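You operate a simulated robot arm through the tools that you are given. There is no shell and no other tool. Be economical: measure what you need, move in short steps, check, and stop when the job is done.

You are at the controls of a simulated two-armed robot. One attempt, no reset.

TASK
Pick up the red brake block with one hand, pass it to the other hand and put it on the top of the yellow table. Turn the channel knob to 1. Put the orange strap roll on the top of the green bench away on the fourth shelf from the bottom of the grey rack. Take the yellow weight from the top of the white table and put it on the bed of the tray dock. Put the steel block that says "5" from the top of the white table on the top of the steel bench and the steel block labelled "2" on top of the black spacer. Stack the small cardboard carton labelled "pins" from the top of the black table on top of the small cardboard carton labelled "M16". Stack the 50 mm steel spacer from the top of the teal bench on top of the 40 mm steel spacer. Put the clipboard on the third shelf from the top of the grey rack away on the top of the desk. Take the black chock on the second shelf from the bottom of the grey rack and put it away on the bottom shelf. Take the pink foam block on the second shelf from the bottom of the grey rack and put it away on the top of the blue bench. Take the yellow case on the second shelf from the bottom of the grey rack and put it away on the fourth shelf from the bottom of the grey rack. Do these in any order. Set down upright: black chock, pink foam block, yellow case.

Only the result counts: the job must be done as asked and must still hold three seconds after the hand-in. Knocking over, shifting, dropping, spilling or breaking anything else fails it.

THE ROBOT
Two 7-joint arms with fingered hands on one trunk, on a base that drives. Base frame: it is fixed to the floor where the robot stands at the start and does not move with it; the origin is under the middle of the robot, x ahead of it, y to its left, z up; the surface under the hand at the start is at about z = 0.8. Lengths are in m, angles in rad, forces in N, time in s.
The left shoulder is at the start at [0.07, 0.145, 0.987], the right one opposite. With the tool pointing down near the work surface each hand reaches from about 0.42 to 0.8 m from the robot's upright axis, wherever it stands, measured 20 degrees to its own side. Places, roughly: bed of the tray dock (26x22 cm) [-1.36, 4.62, 0.84]; black chock (10x5x6 cm) [0.7, 8, 0.6]; black spacer (6x6x6 cm) [-1.5, 6.9, 0.8]; bottom shelf (96x22 cm) [-6.3, 8.14, 0.22]; channel knob [-4.6, 5, 0.9]; clipboard [0.5, 7.75, 1]; fourth shelf of the grey rack [0.7, 7.6, 1.3]; orange strap roll (7x7x4 cm) [-2, 6.4, 0.9]; pink foam block (6x6x9 cm) [0.6, 7.2, 0.6]; red brake block (5x4x10 cm) [0.5, 0.2, 0.8]; small cardboard carton [-1.5, 8.25, 0.75]; steel block [-1.5, 6.75, 0.75]; steel spacer [-2, 8.75, 0.75]; top of the blue bench [0.6, 10.2, 0.8]; top of the desk [-7.5, 1.5, 0.7]; top of the steel bench [-2.2, 3.7, 0.8]; top of the yellow table [-1.5, 1.2, 0.8]; yellow case (12x7x8 cm) [0.6, 6.9, 0.6]; yellow weight [-1.5, 6.25, 0.75]. Payload 3.5 kg a hand.
The TCP of each hand is the grasp point between the finger pads, 0.025 m short of the fingertips. In the tool frame z runs along the fingers and y along their closing line. Largest opening 0.088 m; the body of the gripper starts 0.029 m behind the TCP. The gripper is a hand of 4 fingers: y runs from the thumb to the fingers, the wrist lies at [-0.013, -0.097, -0.162] in the tool frame.
Orientation is that of the tool frame in the base frame, as a unit quaternion [x, y, z, w]. With the fingers straight down and the wrist toward the robot, the tool's x, y and z point along [0, 1, 0], [1, 0, 0] and [0, 0, -1] of the base frame.

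THE INTERFACE
- The arms move only by the tool jog_arm. It takes "left_rows", "right_rows" or both (then of equal length, played together; a hand with none holds still); each is one flat list of numbers, 6 for each row, row after row: the shift along the tool's x, y, z in m, then the turn, a rotation vector about the tool's x, y, z in rad. In form: [x, y, z, ax, ay, az, x, y, z, ax, ay, az, ...]. A call has 1 to 20 rows; each row is the pose to reach, as a shift and turn from the pose commanded when the call began, along the tool's axes at that moment. Rows are played at 5 a second. More than 0.05 m and 0.15 rad between two rows, and nothing of the call is played. Where a pose cannot be reached the arm comes as near as it can. A force on the tool above 40 N (or 10 N above the force at the start of the call, whichever is more), or a blocked arm, ends the call early, and 0.2 s more pass. In this call time passes only in rows, and 0.2 s behind the last. The reply holds the time, the measured pose of the TCP, the force on the tool along the base axes, the opening and the grip force, in the units named above and with some noise, with the torque about the TCP (base axes, N m) and any sound that the robot's microphone picked up, and new pictures: "show" is both (left out), scene, wrist or none (wrist: the cameras of the hands that moved).
- Cameras (640 x 400 px; columns grow to the right, rows downward): "scene" is now at [0.1341, 0.0351, 1.3123]; the picture's right is [0.39, -0.92, 0.00], its down [-0.47, -0.20, -0.86] and it looks along [0.79, 0.33, -0.51] (base axes); focal length 262 px, centre (320, 200). "left" rides on the left gripper at [-0.064, -0.083, -0.098] in its tool frame; the picture's right is [-0.62, -0.37, 0.69], its down [0.71, -0.63, 0.30] and it looks along [0.32, 0.68, 0.65] (tool axes); focal length 265 px, centre (320, 200). "right" rides on the right gripper at [0.064, -0.083, -0.098] in its tool frame; the picture's right is [-0.62, 0.37, -0.69], its down [-0.71, -0.63, 0.30] and it looks along [-0.32, 0.68, 0.65] (tool axes); focal length 265 px, centre (320, 200). There is no depth. A picture from a camera that has moved, and an enlarged one, comes with that camera's place and axes in the base frame and with its lens.
- raise_lower(by): slides the trunk up (or, below 0, down) by that many m; the arms and the scene camera ride with it, the base frame stays. It gives what a move gives, with no picture.
- base_move(legs): drives the robot by 1 to 6 legs, each [ahead, left, turn to the left] in m, m and rad, along the robot's own axes; the way and the turn of a leg run together, so that a leg with both is an arc; at most 1.5 m and 3.142 rad a leg. The arms and the cameras ride along, it lands a little off, and it stops where it bumps. It gives what a move gives, and a new picture of the scene camera.
- finger_targets(index, middle, ring, thumb_bend, thumb_turn, hand): sets how far each is bent, from 0 (flat) to 1 (curled in); at 0.3 the hand is open as for a grip, at 0.7 the pads meet at the TCP. One left out holds its place. A second passes; each finger stops where it meets its share of the squeeze, and holds until it gets a number again. It is the only way to open and close the hand. It gives what a move gives, with no picture; readings hold the bend of each and the force on the fingers (four entries, about 0 where the hand has none), thumb and palm. thumb_turn goes from beside the hand (0) to across from the fingers (1), as for a grip.
- pan_tilt(pan, tilt): turns the head with the scene camera to pan (to the left, within 1.501 rad either way) and tilt (down, from -0.506 to 1.204), counted from straight ahead of the robot. It gives what a move gives, and a new picture of the scene camera.
- zoom(camera, box): a new picture of the part [left, top, right, bottom] of that camera's present view, enlarged. It takes no simulated time.
- sign_off(): hands the job in; it is judged then, once.

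Work in short steps. Places have to be worked out from the pictures, the camera data and where the tool is seen: move nearer, look again, correct. Check each grasp and each placing, and mend what went wrong. You have 567 turns and 360 pictures in all, those below and enlarged ones among them. Open the grippers and draw the arms clear of the work before you hand the job in, unless the task says otherwise; then end with one line.

The tools are called after ">>>" as name(argument=value, ...) on one line, values as JSON. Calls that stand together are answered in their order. jog_arm: Moves the arms, as the interface text tells. Its arguments: {"type":"object","properties":{"left_rows":{"type":"array"},"right_rows":{"type":"array"},"show":{"type":"string","enum":["both","scene","wrist","none"]}},"required":[]} The other tools are called the same way: raise_lower (by) slides the trunk up or down; finger_targets (index, middle, ring, thumb_bend, thumb_turn, hand) moves the fingers one by one; base_move (legs) drives the base; pan_tilt (pan, tilt) turns the head that bears the scene camera; zoom (camera, box) takes an enlarged picture of a part of a camera's view; sign_off () hands the job in.

At the start:

```text
clock: 0.0
left_position: [0.4188, 0.3713, 1.0434]
left_tcp_rot: [0.707, 0.707, -0.001, 0.0]
left_wrist_force: [-0.4, -0.7, -0.7]
left_ft_torque: [0.02, -0.02, 0.01]
left_opening: 0.0875
left_grip_force: 0.0
left_shape: jaw
left_bend: [0.3, 0.3, 0.3, 0.3, 0.98]
left_finger forces: [0.0, 0.1, 0.1, 0.1, 0.0, 0.0]
right_position: [0.4728, -0.0128, 1.1151]
right_tcp_rot: [0.707, 0.707, 0.0, -0.001]
right_wrist_force: [0.5, -0.6, -0.6]
right_ft_torque: [-0.04, -0.01, 0.01]
right_opening: 0.0875
right_grip_force: 0.0
right_shape: jaw
right_bend: [0.3, 0.3, 0.3, 0.3, 0.98]
right_finger forces: [0.0, 0.1, 0.1, 0.1, 0.1, 0.0]
trunk travel left (down, up): [-0.55, 0.29]
robot x, y, heading: [-0.0031, 0.0024, -0.002]
head pan, tilt: [0.398, 0.538]
```

scene: 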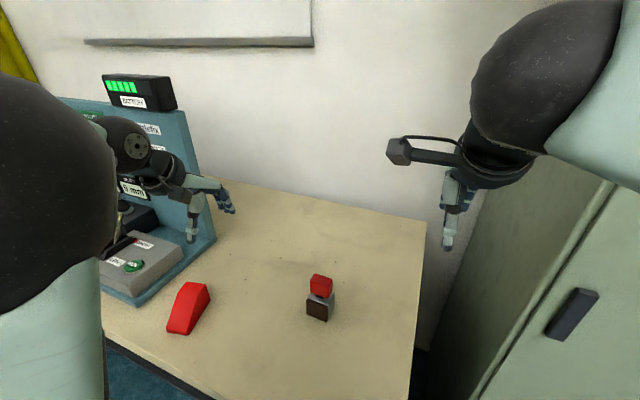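
right: 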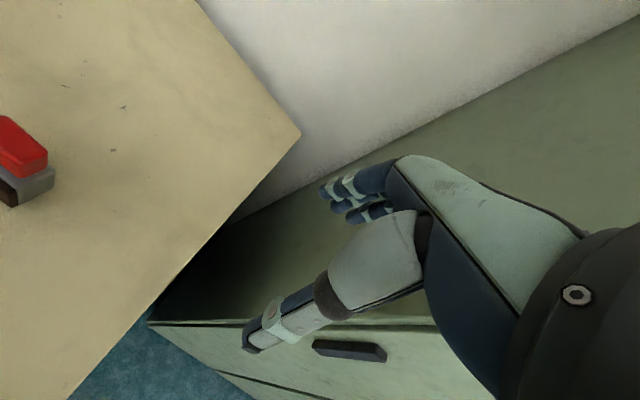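
left: 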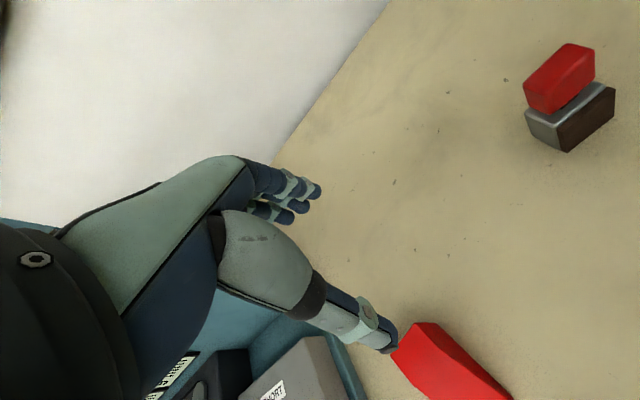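

I see two red objects: a wedge-like one on the left and a small one atop a grey/brown piece. I zoom to tell which is the brake block.

>>> zoom(camera="scene", box=[120, 230, 380, 390])

>>> pan_tilt(pan=0.4, tilt=0.85)

```text
2.46 times, centred on (250, 310) of scene
camera zoom: at [0.1341, 0.0351, 1.3123], right [0.39, -0.92, 0.0], down [-0.47, -0.2, -0.86], along [0.79, 0.33, -0.51], focal length 645 px, centre (492, -71)
```

zoom: 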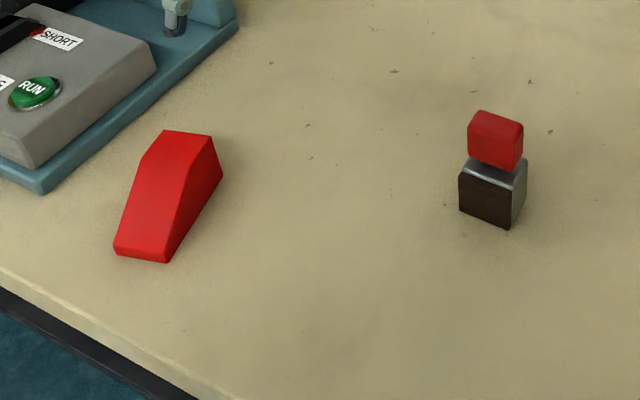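

```text
clock: 0.8
left_position: [0.4178, 0.3694, 1.045]
left_tcp_rot: [0.707, 0.707, 0.001, 0.001]
left_wrist_force: [0.4, 0.3, -1.5]
left_ft_torque: [0.0, 0.0, 0.02]
left_opening: 0.0874
left_grip_force: 0.0
left_shape: jaw
left_bend: [0.3, 0.3, 0.3, 0.3, 0.98]
left_finger forces: [0.0, 0.0, 0.0, 0.0, 0.0, 0.1]
right_position: [0.4729, -0.013, 1.1154]
right_tcp_rot: [0.707, 0.707, 0.0, 0.0]
right_wrist_force: [-0.2, 0.6, -1.3]
right_ft_torque: [-0.03, 0.02, 0.02]
right_opening: 0.0874
right_grip_force: 0.0
right_shape: jaw
right_bend: [0.3, 0.3, 0.3, 0.3, 0.98]
right_finger forces: [0.0, 0.0, 0.1, 0.0, 0.0, 0.1]
trunk travel left (down, up): [-0.55, 0.29]
robot x, y, heading: [0.0023, -0.004, 0.0]
head pan, tilt: [0.4, 0.85]
camera scene: at [0.123, 0.0306, 1.2858], right [0.39, -0.92, 0.0], down [-0.69, -0.29, -0.66], along [0.61, 0.26, -0.75], focal length 262 px, centre (320, 200)
```

scene: 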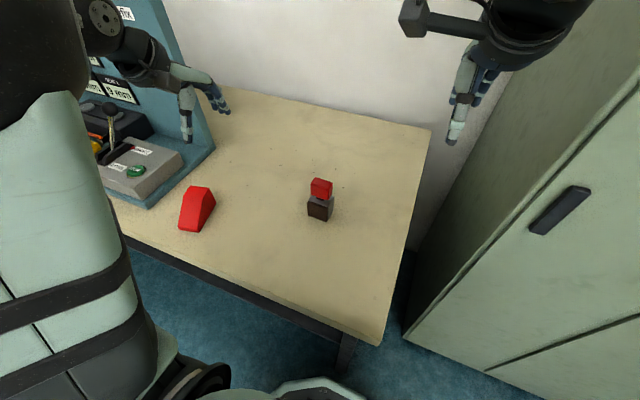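

The composite at about [0.47, 0.18] matches the given place and size (5x4x10). I zoom in to see its shape.

>>> zoom(camera="left", box=[500, 20, 640, 160])

>>> zoom(camera="scene", box=[280, 160, 360, 235])

```text
2.86 times, centred on (570, 90) of left
camera zoom: at [0.3347, 0.305, 1.1429], right [-0.37, -0.62, -0.69], down [-0.63, 0.71, -0.3], along [0.68, 0.32, -0.65], focal length 758 px, centre (-394, 514)
```

zoom: 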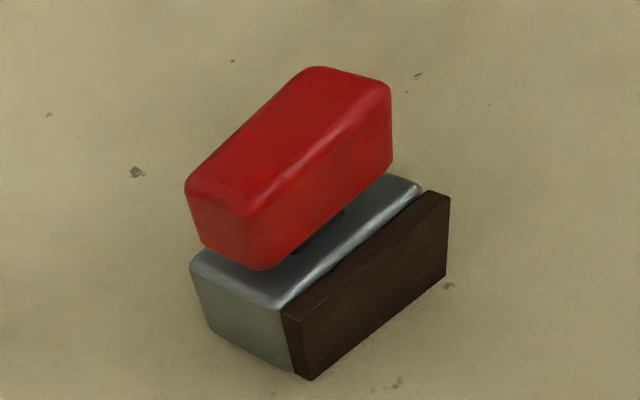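

```text
5.33 times, centred on (320, 198) of scene
camera zoom: at [0.123, 0.0306, 1.2858], right [0.39, -0.92, 0.0], down [-0.69, -0.29, -0.66], along [0.61, 0.26, -0.75], focal length 1397 px, centre (320, 213)
```

zoom: 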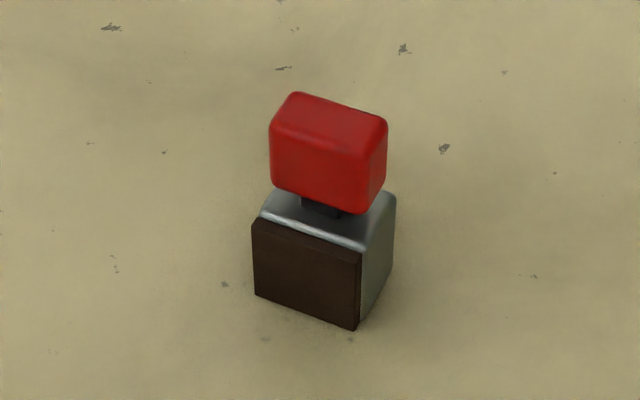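

The composite object is one brake block: red handle on a stem over a steel body, around [0.48, 0.18], aligned with the axes. I move the left hand over it and the right hand away.

>>> jog_arm(left_rows=[-0.045, 0.016, 0, 0, 0, 0, -0.09, 0.032, 0.02, 0, 0, 0, -0.135, 0.048, 0.04, 0, 0, 0, -0.186, 0.064, 0.06, 0, 0, 0], right_rows=[-0.04, 0, 0, 0, 0, 0, -0.08, 0, 0, 0, 0, 0, -0.12, 0, 0, 0, 0, 0, -0.15, 0, 0, 0, 0, 0])

```text
refused: row 2 steps farther than a row can; nothing moved
```

Row steps were slightly too long; I use smaller ones.

>>> jog_arm(left_rows=[-0.037, 0.013, 0.01, 0, 0, 0, -0.075, 0.026, 0.02, 0, 0, 0, -0.112, 0.039, 0.035, 0, 0, 0, -0.15, 0.052, 0.05, 0, 0, 0, -0.186, 0.062, 0.06, 0, 0, 0], right_rows=[-0.03, 0, 0, 0, 0, 0, -0.06, 0, 0, 0, 0, 0, -0.09, 0, 0, 0, 0, 0, -0.12, 0, 0, 0, 0, 0, -0.15, 0, 0, 0, 0, 0])

```text
clock: 2.0
left_position: [0.488, 0.1938, 0.9812]
left_tcp_rot: [0.704, 0.71, -0.005, 0.006]
left_wrist_force: [0.1, 0.3, -0.3]
left_ft_torque: [-0.02, -0.02, 0.01]
left_opening: 0.0876
left_grip_force: 0.0
left_shape: jaw
left_bend: [0.3, 0.3, 0.3, 0.3, 0.98]
left_finger forces: [0.0, 0.1, 0.0, 0.0, 0.0, 0.0]
left hand out of reach, approached as far as the arm can: row 4, 5
right_position: [0.4728, -0.1595, 1.1161]
right_tcp_rot: [0.705, 0.709, -0.001, 0.0]
right_wrist_force: [-0.6, 6.2, -1.6]
right_ft_torque: [-0.1, 0.07, 0.39]
right_opening: 0.0878
right_grip_force: 0.0
right_shape: jaw
right_bend: [0.3, 0.3, 0.32, 0.3, 0.98]
right_finger forces: [0.0, 5.9, 1.4, 0.1, 0.1, 0.1]
trunk travel left (down, up): [-0.55, 0.29]
robot x, y, heading: [0.0013, -0.0039, -0.001]
head pan, tilt: [0.4, 0.85]
camera scene: at [0.1221, 0.0319, 1.2858], right [0.39, -0.92, 0.0], down [-0.69, -0.29, -0.66], along [0.61, 0.26, -0.75], focal length 262 px, centre (320, 200)
camera right: at [0.3889, -0.0959, 1.2142], right [0.37, -0.62, 0.69], down [-0.63, -0.72, -0.3], along [0.69, -0.32, -0.65], focal length 265 px, centre (320, 200)
camera left: at [0.404, 0.1306, 1.0812], right [-0.36, -0.63, -0.68], down [-0.63, 0.71, -0.32], along [0.68, 0.32, -0.66], focal length 265 px, centre (320, 200)
```

scene: 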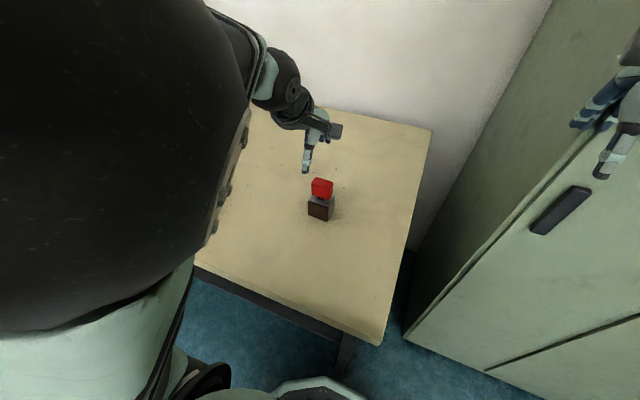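
right: 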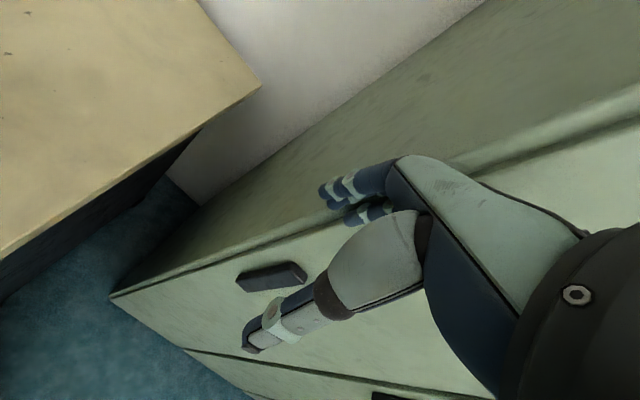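
left: 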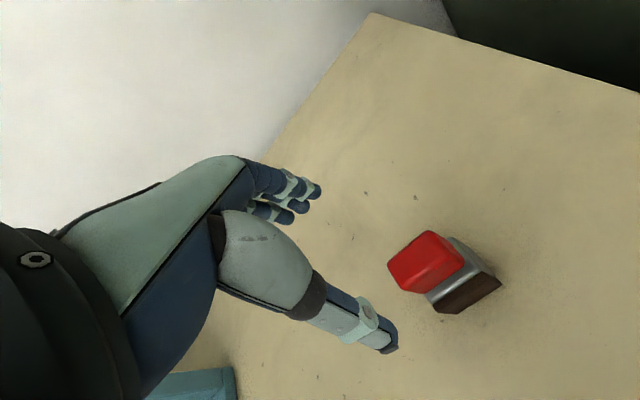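

Left hand is nearly over the block; the right touches the cabinet, so I back it off a little and zoom to locate the block precisely.

>>> jog_arm(right_rows=[0.04, 0, 0, 0, 0, 0, 0.07, 0, 0, 0, 0, 0], show="none")

>>> zoom(camera="left", box=[360, 200, 520, 340])

```text
clock: 2.6
left_position: [0.4886, 0.1918, 0.9813]
left_tcp_rot: [0.707, 0.707, -0.005, 0.007]
left_wrist_force: [-0.4, -0.6, 0.2]
left_ft_torque: [-0.05, 0.01, -0.03]
left_opening: 0.0876
left_grip_force: 0.1
left_shape: jaw
left_bend: [0.3, 0.3, 0.3, 0.3, 0.98]
left_finger forces: [0.0, 0.0, 0.0, 0.0, 0.0, 0.0]
right_position: [0.4742, -0.0925, 1.1154]
right_tcp_rot: [0.707, 0.707, 0.0, 0.0]
right_wrist_force: [-0.3, 0.1, 0.6]
right_ft_torque: [-0.01, -0.02, 0.02]
right_opening: 0.0877
right_grip_force: 0.0
right_shape: jaw
right_bend: [0.3, 0.3, 0.3, 0.3, 0.98]
right_finger forces: [0.0, 0.0, 0.0, 0.0, 0.0, 0.0]
trunk travel left (down, up): [-0.55, 0.29]
robot x, y, heading: [-0.0034, -0.0005, 0.003]
head pan, tilt: [0.4, 0.85]
```

```text
2.86 times, centred on (440, 270) of left
camera zoom: at [0.404, 0.129, 1.0816], right [-0.37, -0.63, -0.68], down [-0.63, 0.71, -0.32], along [0.68, 0.31, -0.66], focal length 758 px, centre (-23, 0)
```

zoom: 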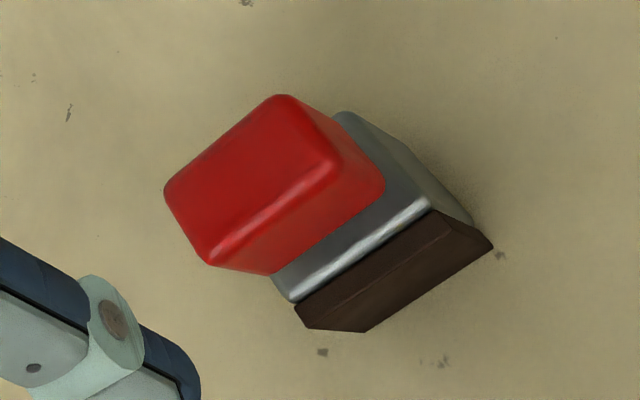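

Handle top centre is about [0.478, 0.177]. I lower toward it, trimming position, and check reach.

>>> jog_arm(left_rows=[-0.005, -0.005, 0.02, 0, 0, 0, -0.012, -0.009, 0.04, 0, 0, 0], show="both")

```text
clock: 3.2
left_position: [0.4801, 0.1782, 0.9404]
left_tcp_rot: [0.705, 0.709, -0.004, 0.004]
left_wrist_force: [0.3, -0.1, 0.7]
left_ft_torque: [0.01, 0.02, 0.0]
left_opening: 0.0876
left_grip_force: 0.0
left_shape: jaw
left_bend: [0.3, 0.3, 0.3, 0.3, 0.98]
left_finger forces: [0.1, 0.0, 0.0, 0.0, 0.1, 0.0]
right_position: [0.4739, -0.0916, 1.116]
right_tcp_rot: [0.706, 0.708, 0.0, -0.001]
right_wrist_force: [0.0, -0.4, -0.9]
right_ft_torque: [-0.01, 0.04, 0.02]
right_opening: 0.0875
right_grip_force: 0.1
right_shape: jaw
right_bend: [0.3, 0.3, 0.3, 0.3, 0.98]
right_finger forces: [0.0, 0.0, 0.1, 0.0, 0.0, 0.0]
trunk travel left (down, up): [-0.55, 0.29]
robot x, y, heading: [0.0027, 0.0013, 0.005]
head pan, tilt: [0.4, 0.85]
camera scene: at [0.1231, 0.0302, 1.2858], right [0.39, -0.92, 0.0], down [-0.69, -0.29, -0.66], along [0.61, 0.26, -0.75], focal length 262 px, centre (320, 200)
camera left: at [0.3972, 0.115, 1.0395], right [-0.37, -0.63, -0.69], down [-0.63, 0.71, -0.31], along [0.68, 0.32, -0.66], focal length 265 px, centre (320, 200)
```

scene: 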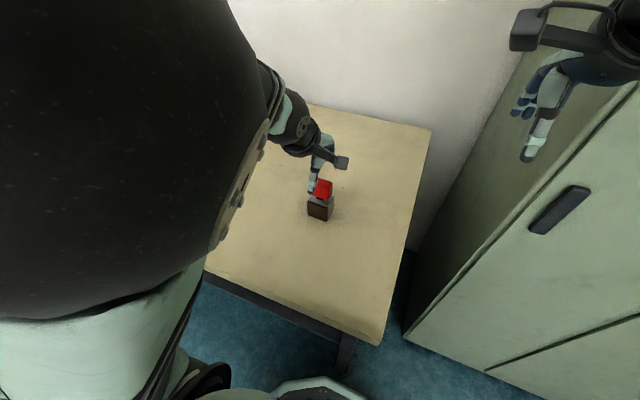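
left: 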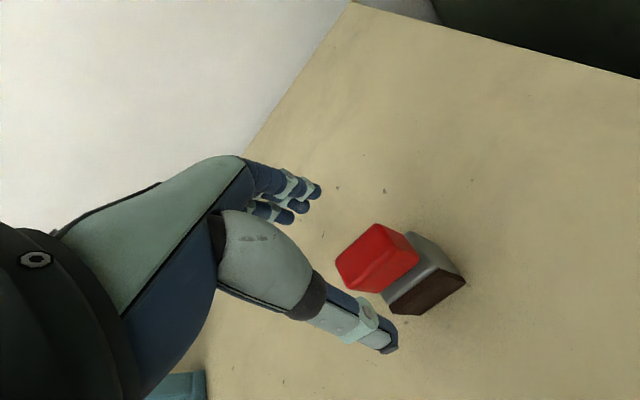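

Position is good (0.480, 0.178). I descend to z≈0.88 to straddle the handle.

>>> jog_arm(left_rows=[0, 0, 0.02, 0, 0, 0, 0, 0, 0.04, 0, 0, 0, 0, 0, 0.06, 0, 0, 0], show="wrist")

```text
clock: 4.0
left_position: [0.4817, 0.176, 0.8785]
left_tcp_rot: [0.708, 0.706, 0.001, -0.001]
left_wrist_force: [0.4, 0.0, -0.4]
left_ft_torque: [0.04, -0.01, -0.02]
left_opening: 0.0873
left_grip_force: 0.0
left_shape: jaw
left_bend: [0.3, 0.3, 0.3, 0.3, 0.98]
left_finger forces: [0.0, 0.1, 0.0, 0.0, 0.0, 0.1]
right_position: [0.4739, -0.0928, 1.1157]
right_tcp_rot: [0.707, 0.707, 0.0, 0.0]
right_wrist_force: [0.1, 0.2, 0.4]
right_ft_torque: [0.02, 0.0, 0.0]
right_opening: 0.0878
right_grip_force: 0.0
right_shape: jaw
right_bend: [0.3, 0.3, 0.3, 0.3, 0.98]
right_finger forces: [0.1, 0.0, 0.1, 0.1, 0.0, 0.0]
trunk travel left (down, up): [-0.55, 0.29]
robot x, y, heading: [0.0021, -0.0047, -0.002]
head pan, tilt: [0.4, 0.85]
camera left: at [0.3978, 0.112, 0.9777], right [-0.37, -0.62, -0.69], down [-0.63, 0.72, -0.3], along [0.68, 0.32, -0.65], focal length 265 px, centre (320, 200)
```

left: 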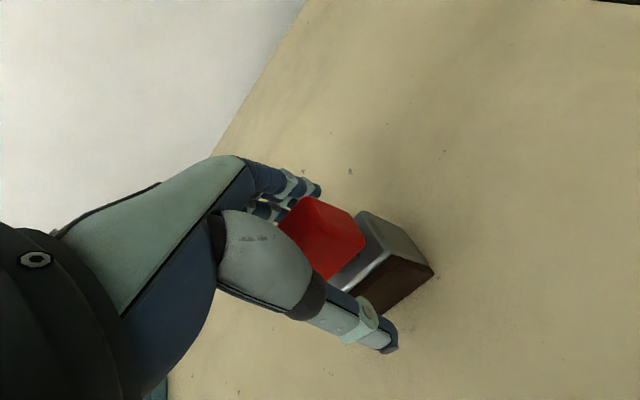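

The handle sits between thumb and fingers. I close all fingers.

>>> finger_targets(hand="left", index=0.75, middle=0.75, ring=0.75, thumb_bend=0.75)

```text
clock: 5.0
left_position: [0.4819, 0.1765, 0.8782]
left_tcp_rot: [0.707, 0.707, 0.0, -0.001]
left_wrist_force: [-0.6, 0.1, -0.3]
left_ft_torque: [0.01, -0.04, 0.02]
left_opening: 0.0164
left_grip_force: 23.3
left_shape: fingers
left_bend: [0.73, 0.73, 0.74, 0.61, 0.93]
left_finger forces: [13.6, 6.5, 3.5, 0.0, 22.4, 0.0]
right_position: [0.4732, -0.093, 1.1155]
right_tcp_rot: [0.707, 0.707, 0.0, 0.0]
right_wrist_force: [-0.1, 0.7, 0.2]
right_ft_torque: [0.0, 0.01, 0.0]
right_opening: 0.0877
right_grip_force: 0.0
right_shape: jaw
right_bend: [0.3, 0.3, 0.3, 0.3, 0.98]
right_finger forces: [0.0, 0.0, 0.0, 0.0, 0.0, 0.0]
trunk travel left (down, up): [-0.55, 0.29]
robot x, y, heading: [-0.0016, -0.0008, -0.001]
head pan, tilt: [0.4, 0.85]
```

Grip force 23 N, though opening reads small. I look at the grasp.

>>> zoom(camera="left", box=[180, 120, 500, 340])

```text
1.82 times, centred on (340, 230) of left
camera zoom: at [0.3977, 0.112, 0.9781], right [-0.37, -0.62, -0.69], down [-0.63, 0.71, -0.3], along [0.68, 0.32, -0.65], focal length 483 px, centre (284, 146)
```

zoom: 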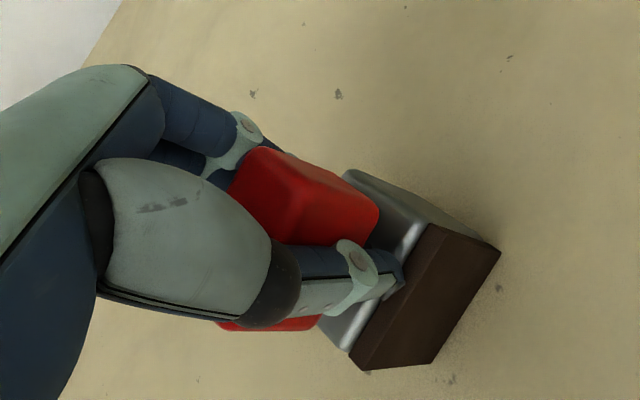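

The fingers hold the handle (tips hook under it). I lift straight up.

>>> jog_arm(left_rows=[0, 0, -0.02, 0, 0, 0, 0, 0, -0.06, 0, 0, 0, 0, 0, -0.1, 0, 0, 0, 0, 0, -0.14, 0, 0, 0, 0, 0, -0.17, 0, 0, 0], show="both")

```text
clock: 6.2
left_position: [0.5028, 0.1887, 1.0532]
left_tcp_rot: [0.708, 0.706, -0.005, 0.006]
left_wrist_force: [0.2, -0.4, -2.4]
left_ft_torque: [0.0, -0.04, 0.02]
left_opening: 0.0162
left_grip_force: 21.9
left_shape: fingers
left_bend: [0.73, 0.73, 0.74, 0.61, 0.93]
left_finger forces: [13.8, 6.3, 3.6, 0.0, 20.5, 0.1]
left hand out of reach, approached as far as the arm can: row 3, 4, 5
right_position: [0.4726, -0.0934, 1.1151]
right_tcp_rot: [0.707, 0.707, 0.0, 0.0]
right_wrist_force: [0.3, 0.1, 0.4]
right_ft_torque: [0.0, 0.02, 0.0]
right_opening: 0.0876
right_grip_force: 0.1
right_shape: jaw
right_bend: [0.3, 0.3, 0.3, 0.3, 0.98]
right_finger forces: [0.0, 0.1, 0.1, 0.0, 0.0, 0.0]
trunk travel left (down, up): [-0.55, 0.29]
robot x, y, heading: [0.0015, 0.0013, -0.002]
head pan, tilt: [0.4, 0.85]
camera scene: at [0.1229, 0.0301, 1.2857], right [0.39, -0.92, 0.0], down [-0.69, -0.29, -0.66], along [0.61, 0.26, -0.75], focal length 262 px, centre (320, 200)
camera left: at [0.4186, 0.1252, 1.153], right [-0.37, -0.63, -0.68], down [-0.63, 0.71, -0.31], along [0.68, 0.31, -0.66], focal length 265 px, centre (320, 200)
```

scene: 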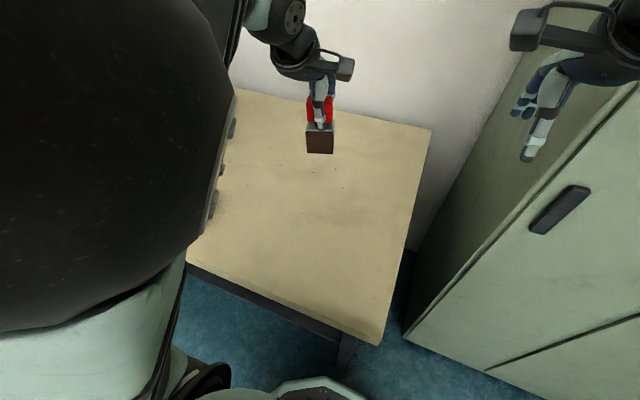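
left: 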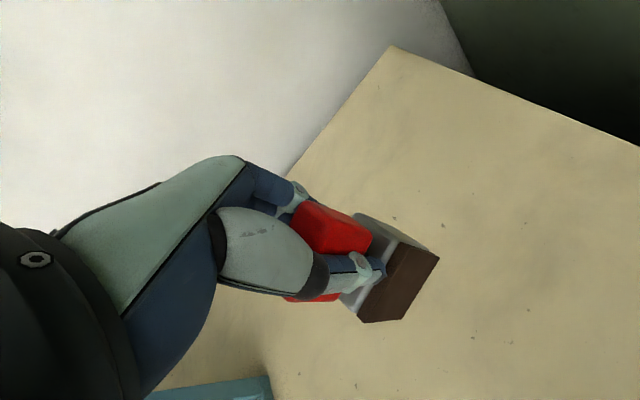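

Block is held. Now I turn the left hand 90° so the block body points to the right (−y), for a top-down take by the right hand.

>>> jog_arm(left_rows=[0, 0.005, 0, 0, -0.14, 0, 0, 0.01, 0, 0, -0.28, 0, 0, 0.015, 0, 0, -0.42, 0, 0, 0.02, 0, 0, -0.56, 0, 0, 0.02, 0, 0, -0.7, 0, 0, 0.02, 0, 0, -0.84, 0, 0, 0.02, 0, 0, -0.98, 0, 0, 0.02, 0, 0, -1.12, 0, 0, 0.02, 0, 0, -1.26, 0, 0, 0.02, 0, 0, -1.4, 0, 0, 0.02, 0, 0, -1.54, 0], show="both")

```text
clock: 8.6
left_position: [0.5229, 0.1891, 1.0502]
left_tcp_rot: [0.507, 0.507, -0.493, 0.492]
left_wrist_force: [1.2, 1.0, -3.1]
left_ft_torque: [0.09, -0.02, -0.02]
left_opening: 0.0159
left_grip_force: 21.5
left_shape: fingers
left_bend: [0.73, 0.73, 0.74, 0.61, 0.93]
left_finger forces: [12.5, 6.4, 4.4, 0.1, 20.8, 0.0]
right_position: [0.4732, -0.0924, 1.1145]
right_tcp_rot: [0.708, 0.707, -0.001, 0.0]
right_wrist_force: [-1.2, 0.0, -0.4]
right_ft_torque: [0.01, -0.01, -0.03]
right_opening: 0.0879
right_grip_force: 0.1
right_shape: jaw
right_bend: [0.3, 0.3, 0.3, 0.3, 0.98]
right_finger forces: [0.0, 0.0, 0.1, 0.1, 0.0, 0.1]
trunk travel left (down, up): [-0.55, 0.29]
robot x, y, heading: [-0.0019, 0.0015, 0.001]
head pan, tilt: [0.4, 0.85]
camera scene: at [0.124, 0.0317, 1.2856], right [0.39, -0.92, 0.0], down [-0.69, -0.29, -0.66], along [0.61, 0.26, -0.75], focal length 262 px, centre (320, 200)
camera left: at [0.4392, 0.2837, 1.1173], right [-0.37, -0.71, 0.6], down [-0.63, -0.28, -0.72], along [0.68, -0.64, -0.34], focal length 265 px, centre (320, 200)
```

scene: 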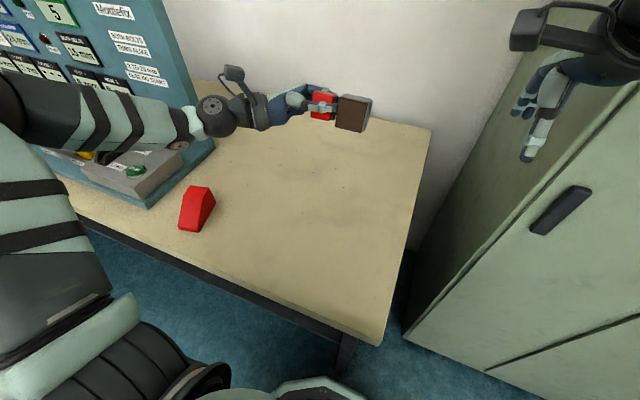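
left: 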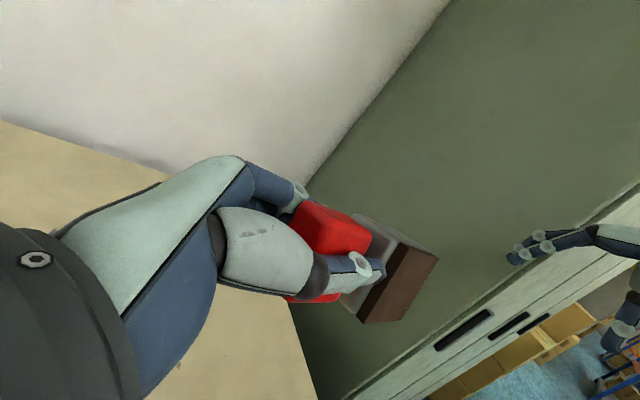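

Block now points right, body centre about [0.52, 0.133, 1.058]. I bring it toward the middle (10 cm right) and raise/move the right hand closer above.

>>> jog_arm(left_rows=[0, 0, 0.03, 0, 0, 0, 0, 0, 0.06, 0, 0, 0, 0, 0, 0.085, 0, 0, 0, 0, 0, 0.085, 0, 0, 0], right_rows=[0, 0.02, -0.02, 0, 0, 0, 0.0, 0.04, -0.045, 0, 0, 0, 0.04, 0.045, -0.045, 0, 0, 0, 0.08, 0.048, -0.045, 0, 0, 0], show="both")

```text
clock: 9.6
left_position: [0.521, 0.1057, 1.0459]
left_tcp_rot: [0.507, 0.507, -0.494, 0.492]
left_wrist_force: [0.8, -0.4, -2.4]
left_ft_torque: [0.11, -0.04, 0.02]
left_opening: 0.0162
left_grip_force: 22.1
left_shape: fingers
left_bend: [0.73, 0.73, 0.74, 0.61, 0.93]
left_finger forces: [12.7, 6.4, 4.6, 0.1, 20.7, 0.0]
right_position: [0.5221, -0.0084, 1.1581]
right_tcp_rot: [0.707, 0.707, -0.001, 0.0]
right_wrist_force: [-0.6, 0.1, -0.1]
right_ft_torque: [-0.02, 0.0, 0.02]
right_opening: 0.0877
right_grip_force: 0.0
right_shape: jaw
right_bend: [0.3, 0.3, 0.3, 0.3, 0.98]
right_finger forces: [0.0, 0.0, 0.0, 0.0, 0.0, 0.0]
trunk travel left (down, up): [-0.55, 0.29]
robot x, y, heading: [-0.0032, 0.0014, -0.006]
head pan, tilt: [0.4, 0.85]
camera scene: at [0.1239, 0.0332, 1.2856], right [0.39, -0.92, 0.0], down [-0.69, -0.29, -0.66], along [0.61, 0.26, -0.75], focal length 262 px, centre (320, 200)
camera right: at [0.4389, 0.0561, 1.2577], right [0.37, -0.62, 0.69], down [-0.63, -0.72, -0.3], along [0.68, -0.33, -0.65], focal length 265 px, centre (320, 200)
camera left: at [0.4382, 0.2013, 1.1143], right [-0.37, -0.71, 0.6], down [-0.63, -0.28, -0.72], along [0.68, -0.64, -0.34], focal length 265 px, centre (320, 200)
```

scene: 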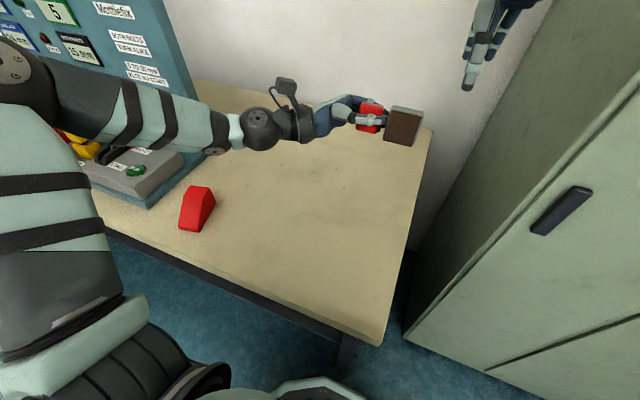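
right: 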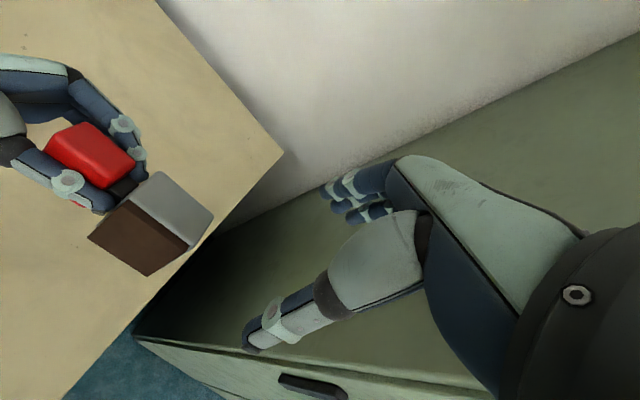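
left: 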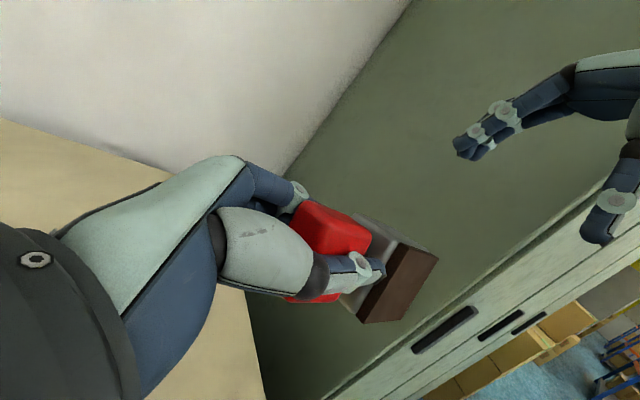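

Body top centre is about [0.514, 0.054, 1.083]. I move the right hand above it, then look.

>>> jog_arm(right_rows=[0.025, -0.004, 0, 0, 0, 0, 0.05, -0.006, 0, 0, 0, 0, 0.05, -0.006, 0.03, 0, 0, 0], show="both")

```text
clock: 10.4
left_position: [0.5211, 0.1025, 1.0475]
left_tcp_rot: [0.508, 0.508, -0.492, 0.492]
left_wrist_force: [0.0, -0.5, -2.3]
left_ft_torque: [0.11, -0.01, 0.02]
left_opening: 0.0161
left_grip_force: 22.0
left_shape: fingers
left_bend: [0.73, 0.73, 0.74, 0.61, 0.93]
left_finger forces: [12.7, 6.5, 4.4, 0.0, 20.7, 0.1]
right_position: [0.5163, 0.0376, 1.1311]
right_tcp_rot: [0.707, 0.707, 0.0, 0.0]
right_wrist_force: [0.6, 0.2, -0.1]
right_ft_torque: [0.0, 0.01, 0.02]
right_opening: 0.0877
right_grip_force: 0.1
right_shape: jaw
right_bend: [0.3, 0.3, 0.3, 0.3, 0.98]
right_finger forces: [0.1, 0.1, 0.0, 0.0, 0.0, 0.2]
trunk travel left (down, up): [-0.55, 0.29]
robot x, y, heading: [0.0001, 0.0017, 0.001]
head pan, tilt: [0.4, 0.85]
camera scene: at [0.1236, 0.0292, 1.2857], right [0.39, -0.92, 0.0], down [-0.69, -0.29, -0.66], along [0.61, 0.26, -0.75], focal length 262 px, centre (320, 200)
camera right: at [0.4335, 0.1024, 1.2287], right [0.37, -0.62, 0.69], down [-0.63, -0.71, -0.3], along [0.68, -0.32, -0.65], focal length 265 px, centre (320, 200)
```

scene: 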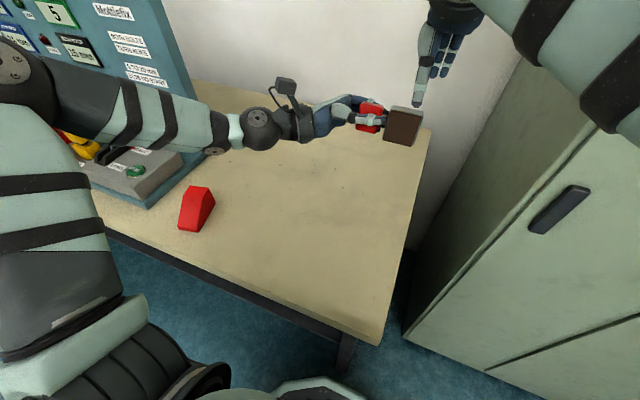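
right: 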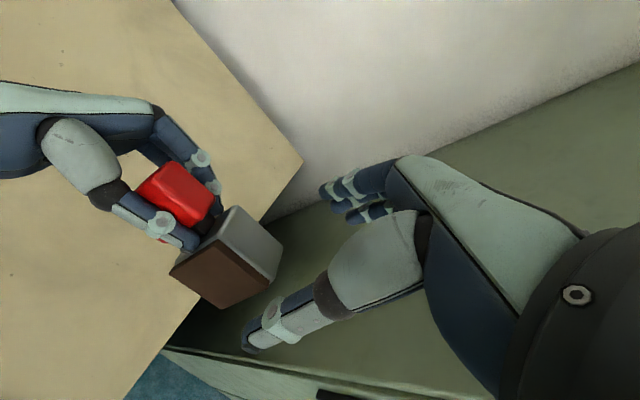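

Body centre is ~[0.508, 0.057]. I nudge +1.2 cm in y and lower around the body.

>>> jog_arm(right_rows=[0.01, -0.004, 0.02, 0, 0, 0, 0.011, -0.004, 0.045, 0, 0, 0, 0.011, -0.004, 0.067, 0, 0, 0], show="both")

```text
clock: 11.2
left_position: [0.5215, 0.1046, 1.0468]
left_tcp_rot: [0.507, 0.508, -0.492, 0.492]
left_wrist_force: [0.7, 0.0, -3.5]
left_ft_torque: [0.11, -0.04, -0.02]
left_opening: 0.0161
left_grip_force: 21.8
left_shape: fingers
left_bend: [0.73, 0.73, 0.74, 0.61, 0.93]
left_finger forces: [12.7, 6.4, 4.4, 0.0, 20.7, 0.1]
right_position: [0.5122, 0.051, 1.0638]
right_tcp_rot: [0.707, 0.707, 0.0, 0.0]
right_wrist_force: [-0.2, 0.6, 0.2]
right_ft_torque: [0.0, -0.01, -0.01]
right_opening: 0.0881
right_grip_force: 0.1
right_shape: jaw
right_bend: [0.3, 0.3, 0.3, 0.3, 0.98]
right_finger forces: [0.0, 0.1, 0.0, 0.0, 0.0, 0.0]
trunk travel left (down, up): [-0.55, 0.29]
robot x, y, heading: [0.0014, -0.0013, -0.002]
head pan, tilt: [0.4, 0.85]
camera scene: at [0.1237, 0.0309, 1.2857], right [0.39, -0.92, 0.0], down [-0.69, -0.29, -0.66], along [0.61, 0.26, -0.75], focal length 262 px, centre (320, 200)
camera right: at [0.4297, 0.1143, 1.1619], right [0.37, -0.62, 0.69], down [-0.63, -0.71, -0.3], along [0.68, -0.32, -0.65], focal length 265 px, centre (320, 200)
```

scene: 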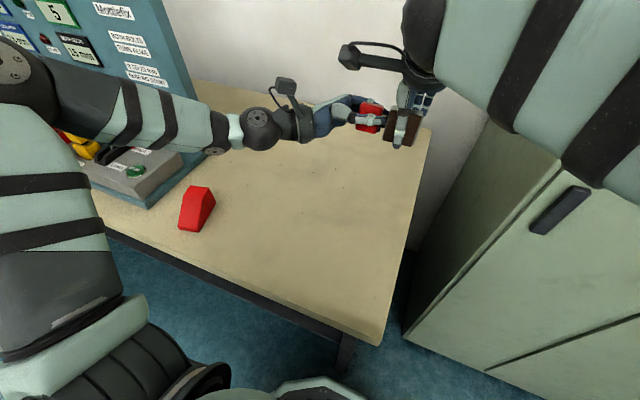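
right: 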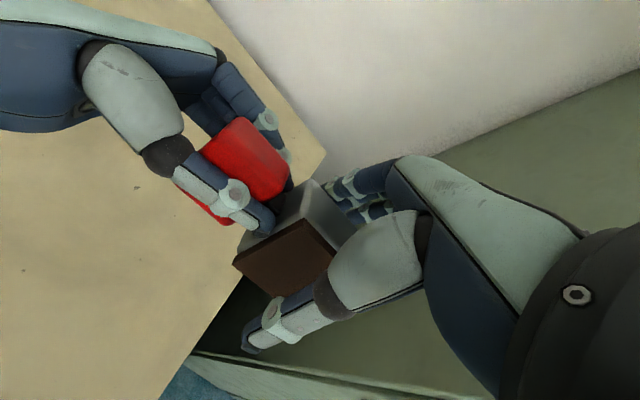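

Thumb and fingers straddle the body without contact. Close the right hand.

>>> finger_targets(hand="right", index=0.75, middle=0.75, ring=0.75, thumb_bend=0.75)

>>> zoom(camera="right", box=[140, 90, 460, 370])

```text
clock: 12.2
left_position: [0.5218, 0.1046, 1.0477]
left_tcp_rot: [0.507, 0.508, -0.493, 0.492]
left_wrist_force: [-10.8, 17.9, 1.5]
left_ft_torque: [-0.24, -0.08, -0.84]
left_opening: 0.0191
left_grip_force: 22.9
left_shape: fingers
left_bend: [0.74, 0.74, 0.74, 0.57, 0.94]
left_finger forces: [4.0, 2.5, 1.8, 0.0, 36.8, 0.0]
right_position: [0.5144, 0.0477, 1.0639]
right_tcp_rot: [0.708, 0.706, -0.001, 0.001]
right_wrist_force: [12.1, -17.8, -1.9]
right_ft_torque: [-0.22, -0.12, 0.07]
right_opening: 0.0328
right_grip_force: 24.8
right_shape: fingers
right_bend: [0.72, 0.62, 0.72, 0.51, 0.95]
right_finger forces: [10.8, 10.4, 12.2, 0.0, 16.7, 0.0]
trunk travel left (down, up): [-0.55, 0.29]
robot x, y, heading: [0.001, 0.001, 0.002]
head pan, tilt: [0.4, 0.85]
```

```text
1.43 times, centred on (300, 230) of right
camera zoom: at [0.4306, 0.1129, 1.1618], right [0.37, -0.62, 0.69], down [-0.63, -0.71, -0.3], along [0.68, -0.33, -0.65], focal length 379 px, centre (349, 157)
```

zoom: 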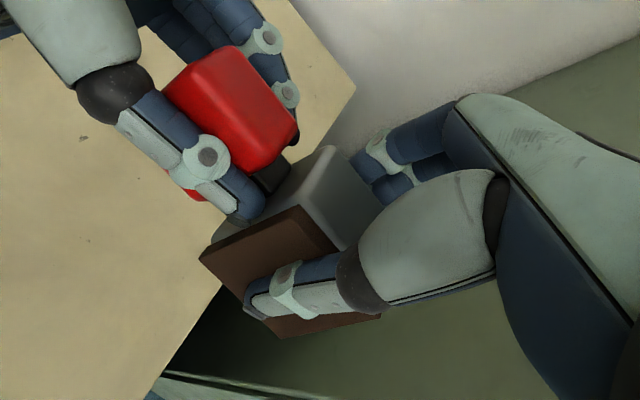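

The right hand grips the body firmly. I release the left fingers.

>>> finger_targets(hand="left", index=0.3, middle=0.3, ring=0.3, thumb_bend=0.3)

>>> jog_arm(left_rows=[0, 0, -0.03, 0, 0, 0, 0, 0, -0.07, 0, 0, 0, 0, 0, -0.11, 0, 0, 0, 0, 0, -0.15, 0, 0, 0], show="both")

```text
clock: 13.2
left_position: [0.5222, 0.1033, 1.0461]
left_tcp_rot: [0.509, 0.507, -0.492, 0.492]
left_wrist_force: [0.1, 0.6, -0.8]
left_ft_torque: [0.0, -0.04, 0.0]
left_opening: 0.0846
left_grip_force: 0.0
left_shape: fingers
left_bend: [0.3, 0.3, 0.3, 0.3, 0.97]
left_finger forces: [0.0, 0.0, 0.1, 0.1, 0.0, 0.1]
right_position: [0.5131, 0.0498, 1.0632]
right_tcp_rot: [0.707, 0.707, 0.0, 0.0]
right_wrist_force: [0.6, 0.6, -0.4]
right_ft_torque: [-0.06, -0.04, -0.01]
right_opening: 0.0331
right_grip_force: 22.9
right_shape: fingers
right_bend: [0.73, 0.64, 0.73, 0.49, 0.92]
right_finger forces: [9.0, 7.5, 6.9, 0.0, 21.6, 0.0]
trunk travel left (down, up): [-0.55, 0.29]
robot x, y, heading: [-0.0035, -0.0005, 0.001]
head pan, tilt: [0.4, 0.85]
```

```text
clock: 14.2
left_position: [0.5221, 0.2562, 1.0532]
left_tcp_rot: [0.508, 0.507, -0.493, 0.492]
left_wrist_force: [-0.1, 0.0, 0.1]
left_ft_torque: [0.02, 0.01, -0.01]
left_opening: 0.0844
left_grip_force: 0.0
left_shape: fingers
left_bend: [0.3, 0.3, 0.3, 0.3, 0.97]
left_finger forces: [0.1, 0.0, 0.0, 0.1, 0.0, 0.0]
right_position: [0.5116, 0.0502, 1.0643]
right_tcp_rot: [0.707, 0.707, 0.0, 0.0]
right_wrist_force: [0.3, 0.5, -0.8]
right_ft_torque: [-0.09, 0.0, 0.01]
right_opening: 0.0335
right_grip_force: 22.0
right_shape: fingers
right_bend: [0.73, 0.64, 0.73, 0.49, 0.92]
right_finger forces: [9.2, 7.4, 6.9, 0.1, 21.6, 0.0]
trunk travel left (down, up): [-0.55, 0.29]
robot x, y, heading: [0.0017, 0.002, -0.004]
head pan, tilt: [0.4, 0.85]
camera scene: at [0.1233, 0.0322, 1.2857], right [0.39, -0.92, 0.0], down [-0.69, -0.29, -0.66], along [0.61, 0.26, -0.75], focal length 262 px, centre (320, 200)
camera left: at [0.4377, 0.3522, 1.1203], right [-0.37, -0.71, 0.6], down [-0.63, -0.28, -0.72], along [0.68, -0.64, -0.34], focal length 265 px, centre (320, 200)
```

scene: 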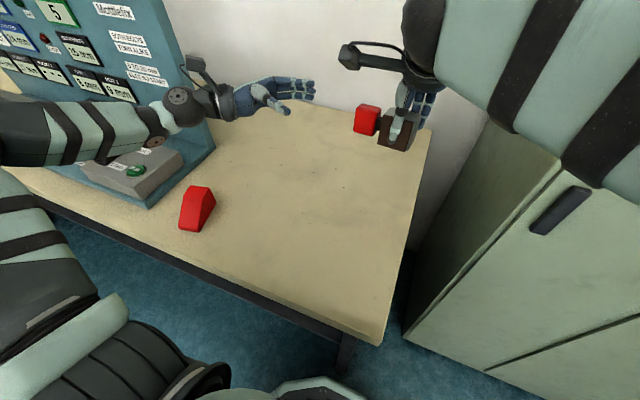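
left: 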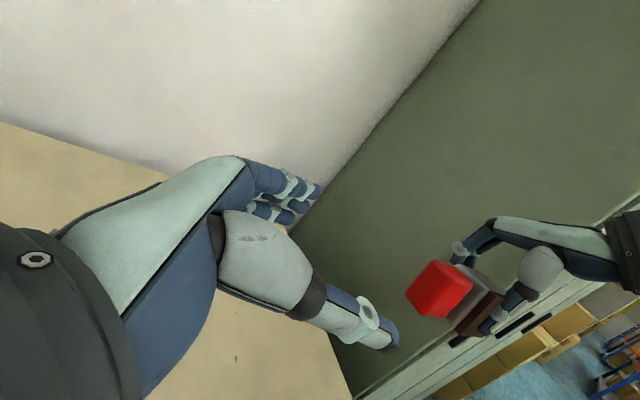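

Handover done: the right hand holds the block alone. I turn the left hand back to tool-down and tuck both arms for driving.

>>> jog_arm(left_rows=[0, -0.02, -0.01, 0, 0.14, 0, 0, -0.04, -0.02, 0, 0.28, 0, 0, -0.06, -0.03, 0, 0.42, 0, 0, -0.08, -0.04, 0, 0.56, 0, 0, -0.1, -0.05, 0, 0.7, 0, 0, -0.1, -0.06, 0, 0.84, 0, 0, -0.1, -0.07, 0, 0.98, 0, 0, -0.1, -0.08, 0, 1.12, 0, 0, -0.1, -0.09, 0, 1.26, 0, 0, -0.1, -0.1, 0, 1.4, 0, 0, -0.1, -0.1, 0, 1.54, 0], right_rows=[-0.01, 0, -0.01, 0, 0, 0, -0.02, -0.01, -0.02, 0, 0, 0, -0.04, -0.02, -0.03, 0, 0, 0, -0.06, -0.03, -0.04, 0, 0, 0, -0.08, -0.04, -0.05, 0, 0, 0, -0.1, -0.05, -0.05, 0, 0, 0, -0.12, -0.06, -0.05, 0, 0, 0, -0.14, -0.06, -0.05, 0, 0, 0, -0.14, -0.06, -0.05, 0, 0, 0, -0.14, -0.06, -0.05, 0, 0, 0, -0.14, -0.06, -0.05, 0, 0, 0], show="none")

>>> pan_tilt(pan=1.5, tilt=0.25)

```text
clock: 16.6
left_position: [0.4218, 0.3499, 1.0563]
left_tcp_rot: [0.707, 0.707, 0.002, -0.001]
left_wrist_force: [0.5, 0.0, 0.2]
left_ft_torque: [0.0, 0.01, 0.0]
left_opening: 0.0845
left_grip_force: 0.0
left_shape: fingers
left_bend: [0.3, 0.3, 0.3, 0.3, 0.97]
left_finger forces: [0.0, 0.1, 0.1, 0.0, 0.0, 0.1]
right_position: [0.4513, -0.0937, 1.1149]
right_tcp_rot: [0.707, 0.707, 0.0, -0.001]
right_wrist_force: [0.2, -0.6, -3.1]
right_ft_torque: [-0.04, -0.02, 0.02]
right_opening: 0.0332
right_grip_force: 22.9
right_shape: fingers
right_bend: [0.73, 0.64, 0.73, 0.49, 0.92]
right_finger forces: [9.1, 7.4, 6.7, 0.1, 21.5, 0.0]
trunk travel left (down, up): [-0.55, 0.29]
robot x, y, heading: [-0.003, -0.0017, 0.006]
head pan, tilt: [0.4, 0.85]
```

```text
clock: 17.9
left_position: [0.4226, 0.3512, 1.0557]
left_tcp_rot: [0.707, 0.707, 0.0, 0.001]
left_wrist_force: [-0.9, -0.4, 0.0]
left_ft_torque: [-0.02, 0.01, 0.0]
left_opening: 0.0843
left_grip_force: 0.0
left_shape: fingers
left_bend: [0.3, 0.3, 0.3, 0.3, 0.97]
left_finger forces: [0.0, 0.0, 0.1, 0.1, 0.0, 0.0]
right_position: [0.4525, -0.0916, 1.114]
right_tcp_rot: [0.707, 0.707, 0.001, 0.0]
right_wrist_force: [0.5, -0.5, -3.5]
right_ft_torque: [-0.08, -0.02, 0.0]
right_opening: 0.0334
right_grip_force: 22.2
right_shape: fingers
right_bend: [0.73, 0.64, 0.73, 0.49, 0.92]
right_finger forces: [9.0, 7.5, 6.8, 0.0, 21.5, 0.0]
trunk travel left (down, up): [-0.55, 0.29]
robot x, y, heading: [-0.0011, 0.0007, -0.001]
head pan, tilt: [1.499, 0.25]
camera scene: at [0.0581, 0.0933, 1.3388], right [1.0, -0.07, 0.0], down [-0.02, -0.25, -0.97], along [0.07, 0.97, -0.25], focal length 262 px, centre (320, 200)
```

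scene: 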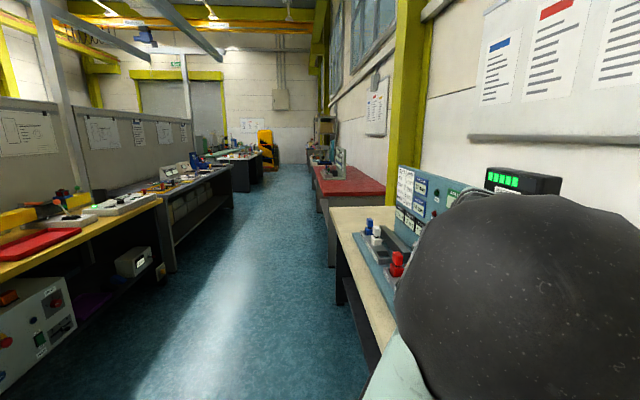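

I see an aisle running along +y with the yellow table on its left (x≈−1.1 edge). I back up a bit and turn left 90° to face along the aisle.

>>> base_move(legs=[[-0.35, 0, 0], [0, 0, 1.57]])

>>> pan_tilt(pan=0.6, tilt=0.5)

```text
clock: 24.0
left_position: [-0.6982, 0.4245, 1.0562]
left_tcp_rot: [0.001, 1.0, 0.0, -0.001]
left_wrist_force: [0.0, -0.1, 0.0]
left_ft_torque: [-0.02, 0.0, 0.0]
left_opening: 0.0845
left_grip_force: 0.1
left_shape: fingers
left_bend: [0.3, 0.3, 0.3, 0.3, 0.97]
left_finger forces: [0.0, 0.0, 0.0, 0.0, 0.1, 0.0]
right_position: [-0.254, 0.4532, 1.1139]
right_tcp_rot: [0.001, 1.0, 0.001, 0.0]
right_wrist_force: [-0.6, -1.0, -2.6]
right_ft_torque: [0.03, -0.05, -0.01]
right_opening: 0.033
right_grip_force: 22.3
right_shape: fingers
right_bend: [0.73, 0.72, 0.73, 0.49, 0.92]
right_finger forces: [8.6, 7.2, 6.6, 0.0, 20.7, 0.1]
trunk travel left (down, up): [-0.55, 0.29]
robot x, y, heading: [-0.349, 0.0054, 1.57]
head pan, tilt: [1.499, 0.25]
camera scene: at [-0.4399, 0.0588, 1.3389], right [0.07, 1.0, 0.0], down [0.25, -0.02, -0.97], along [-0.97, 0.07, -0.25], focal length 262 px, centre (320, 200)
```

scene: 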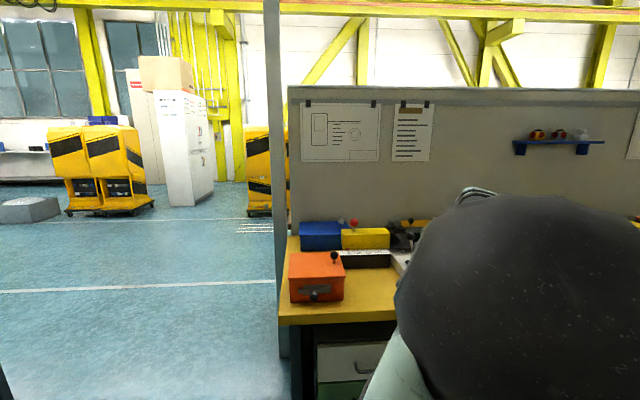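

```text
clock: 25.2
left_position: [-0.698, 0.424, 1.0554]
left_tcp_rot: [0.0, 1.0, 0.0, 0.001]
left_wrist_force: [1.0, 0.7, -0.3]
left_ft_torque: [-0.03, 0.0, -0.01]
left_opening: 0.0847
left_grip_force: 0.1
left_shape: fingers
left_bend: [0.3, 0.3, 0.3, 0.3, 0.97]
left_finger forces: [0.1, 0.0, 0.0, 0.0, 0.1, 0.0]
right_position: [-0.256, 0.4534, 1.1155]
right_tcp_rot: [0.0, 1.0, 0.001, 0.001]
right_wrist_force: [-0.5, 0.0, -2.0]
right_ft_torque: [0.01, -0.11, 0.0]
right_opening: 0.033
right_grip_force: 22.0
right_shape: fingers
right_bend: [0.73, 0.72, 0.73, 0.49, 0.92]
right_finger forces: [8.7, 7.1, 6.7, 0.1, 20.7, 0.0]
trunk travel left (down, up): [-0.55, 0.29]
robot x, y, heading: [-0.3481, 0.0036, 1.568]
head pan, tilt: [0.6, 0.499]
camera scene: at [-0.3983, 0.1272, 1.3157], right [0.82, 0.57, 0.0], down [0.27, -0.39, -0.88], along [-0.5, 0.72, -0.48], focal length 262 px, centre (320, 200)
```

scene: 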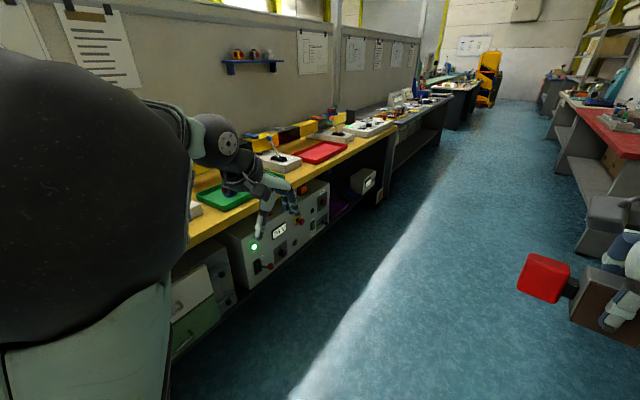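

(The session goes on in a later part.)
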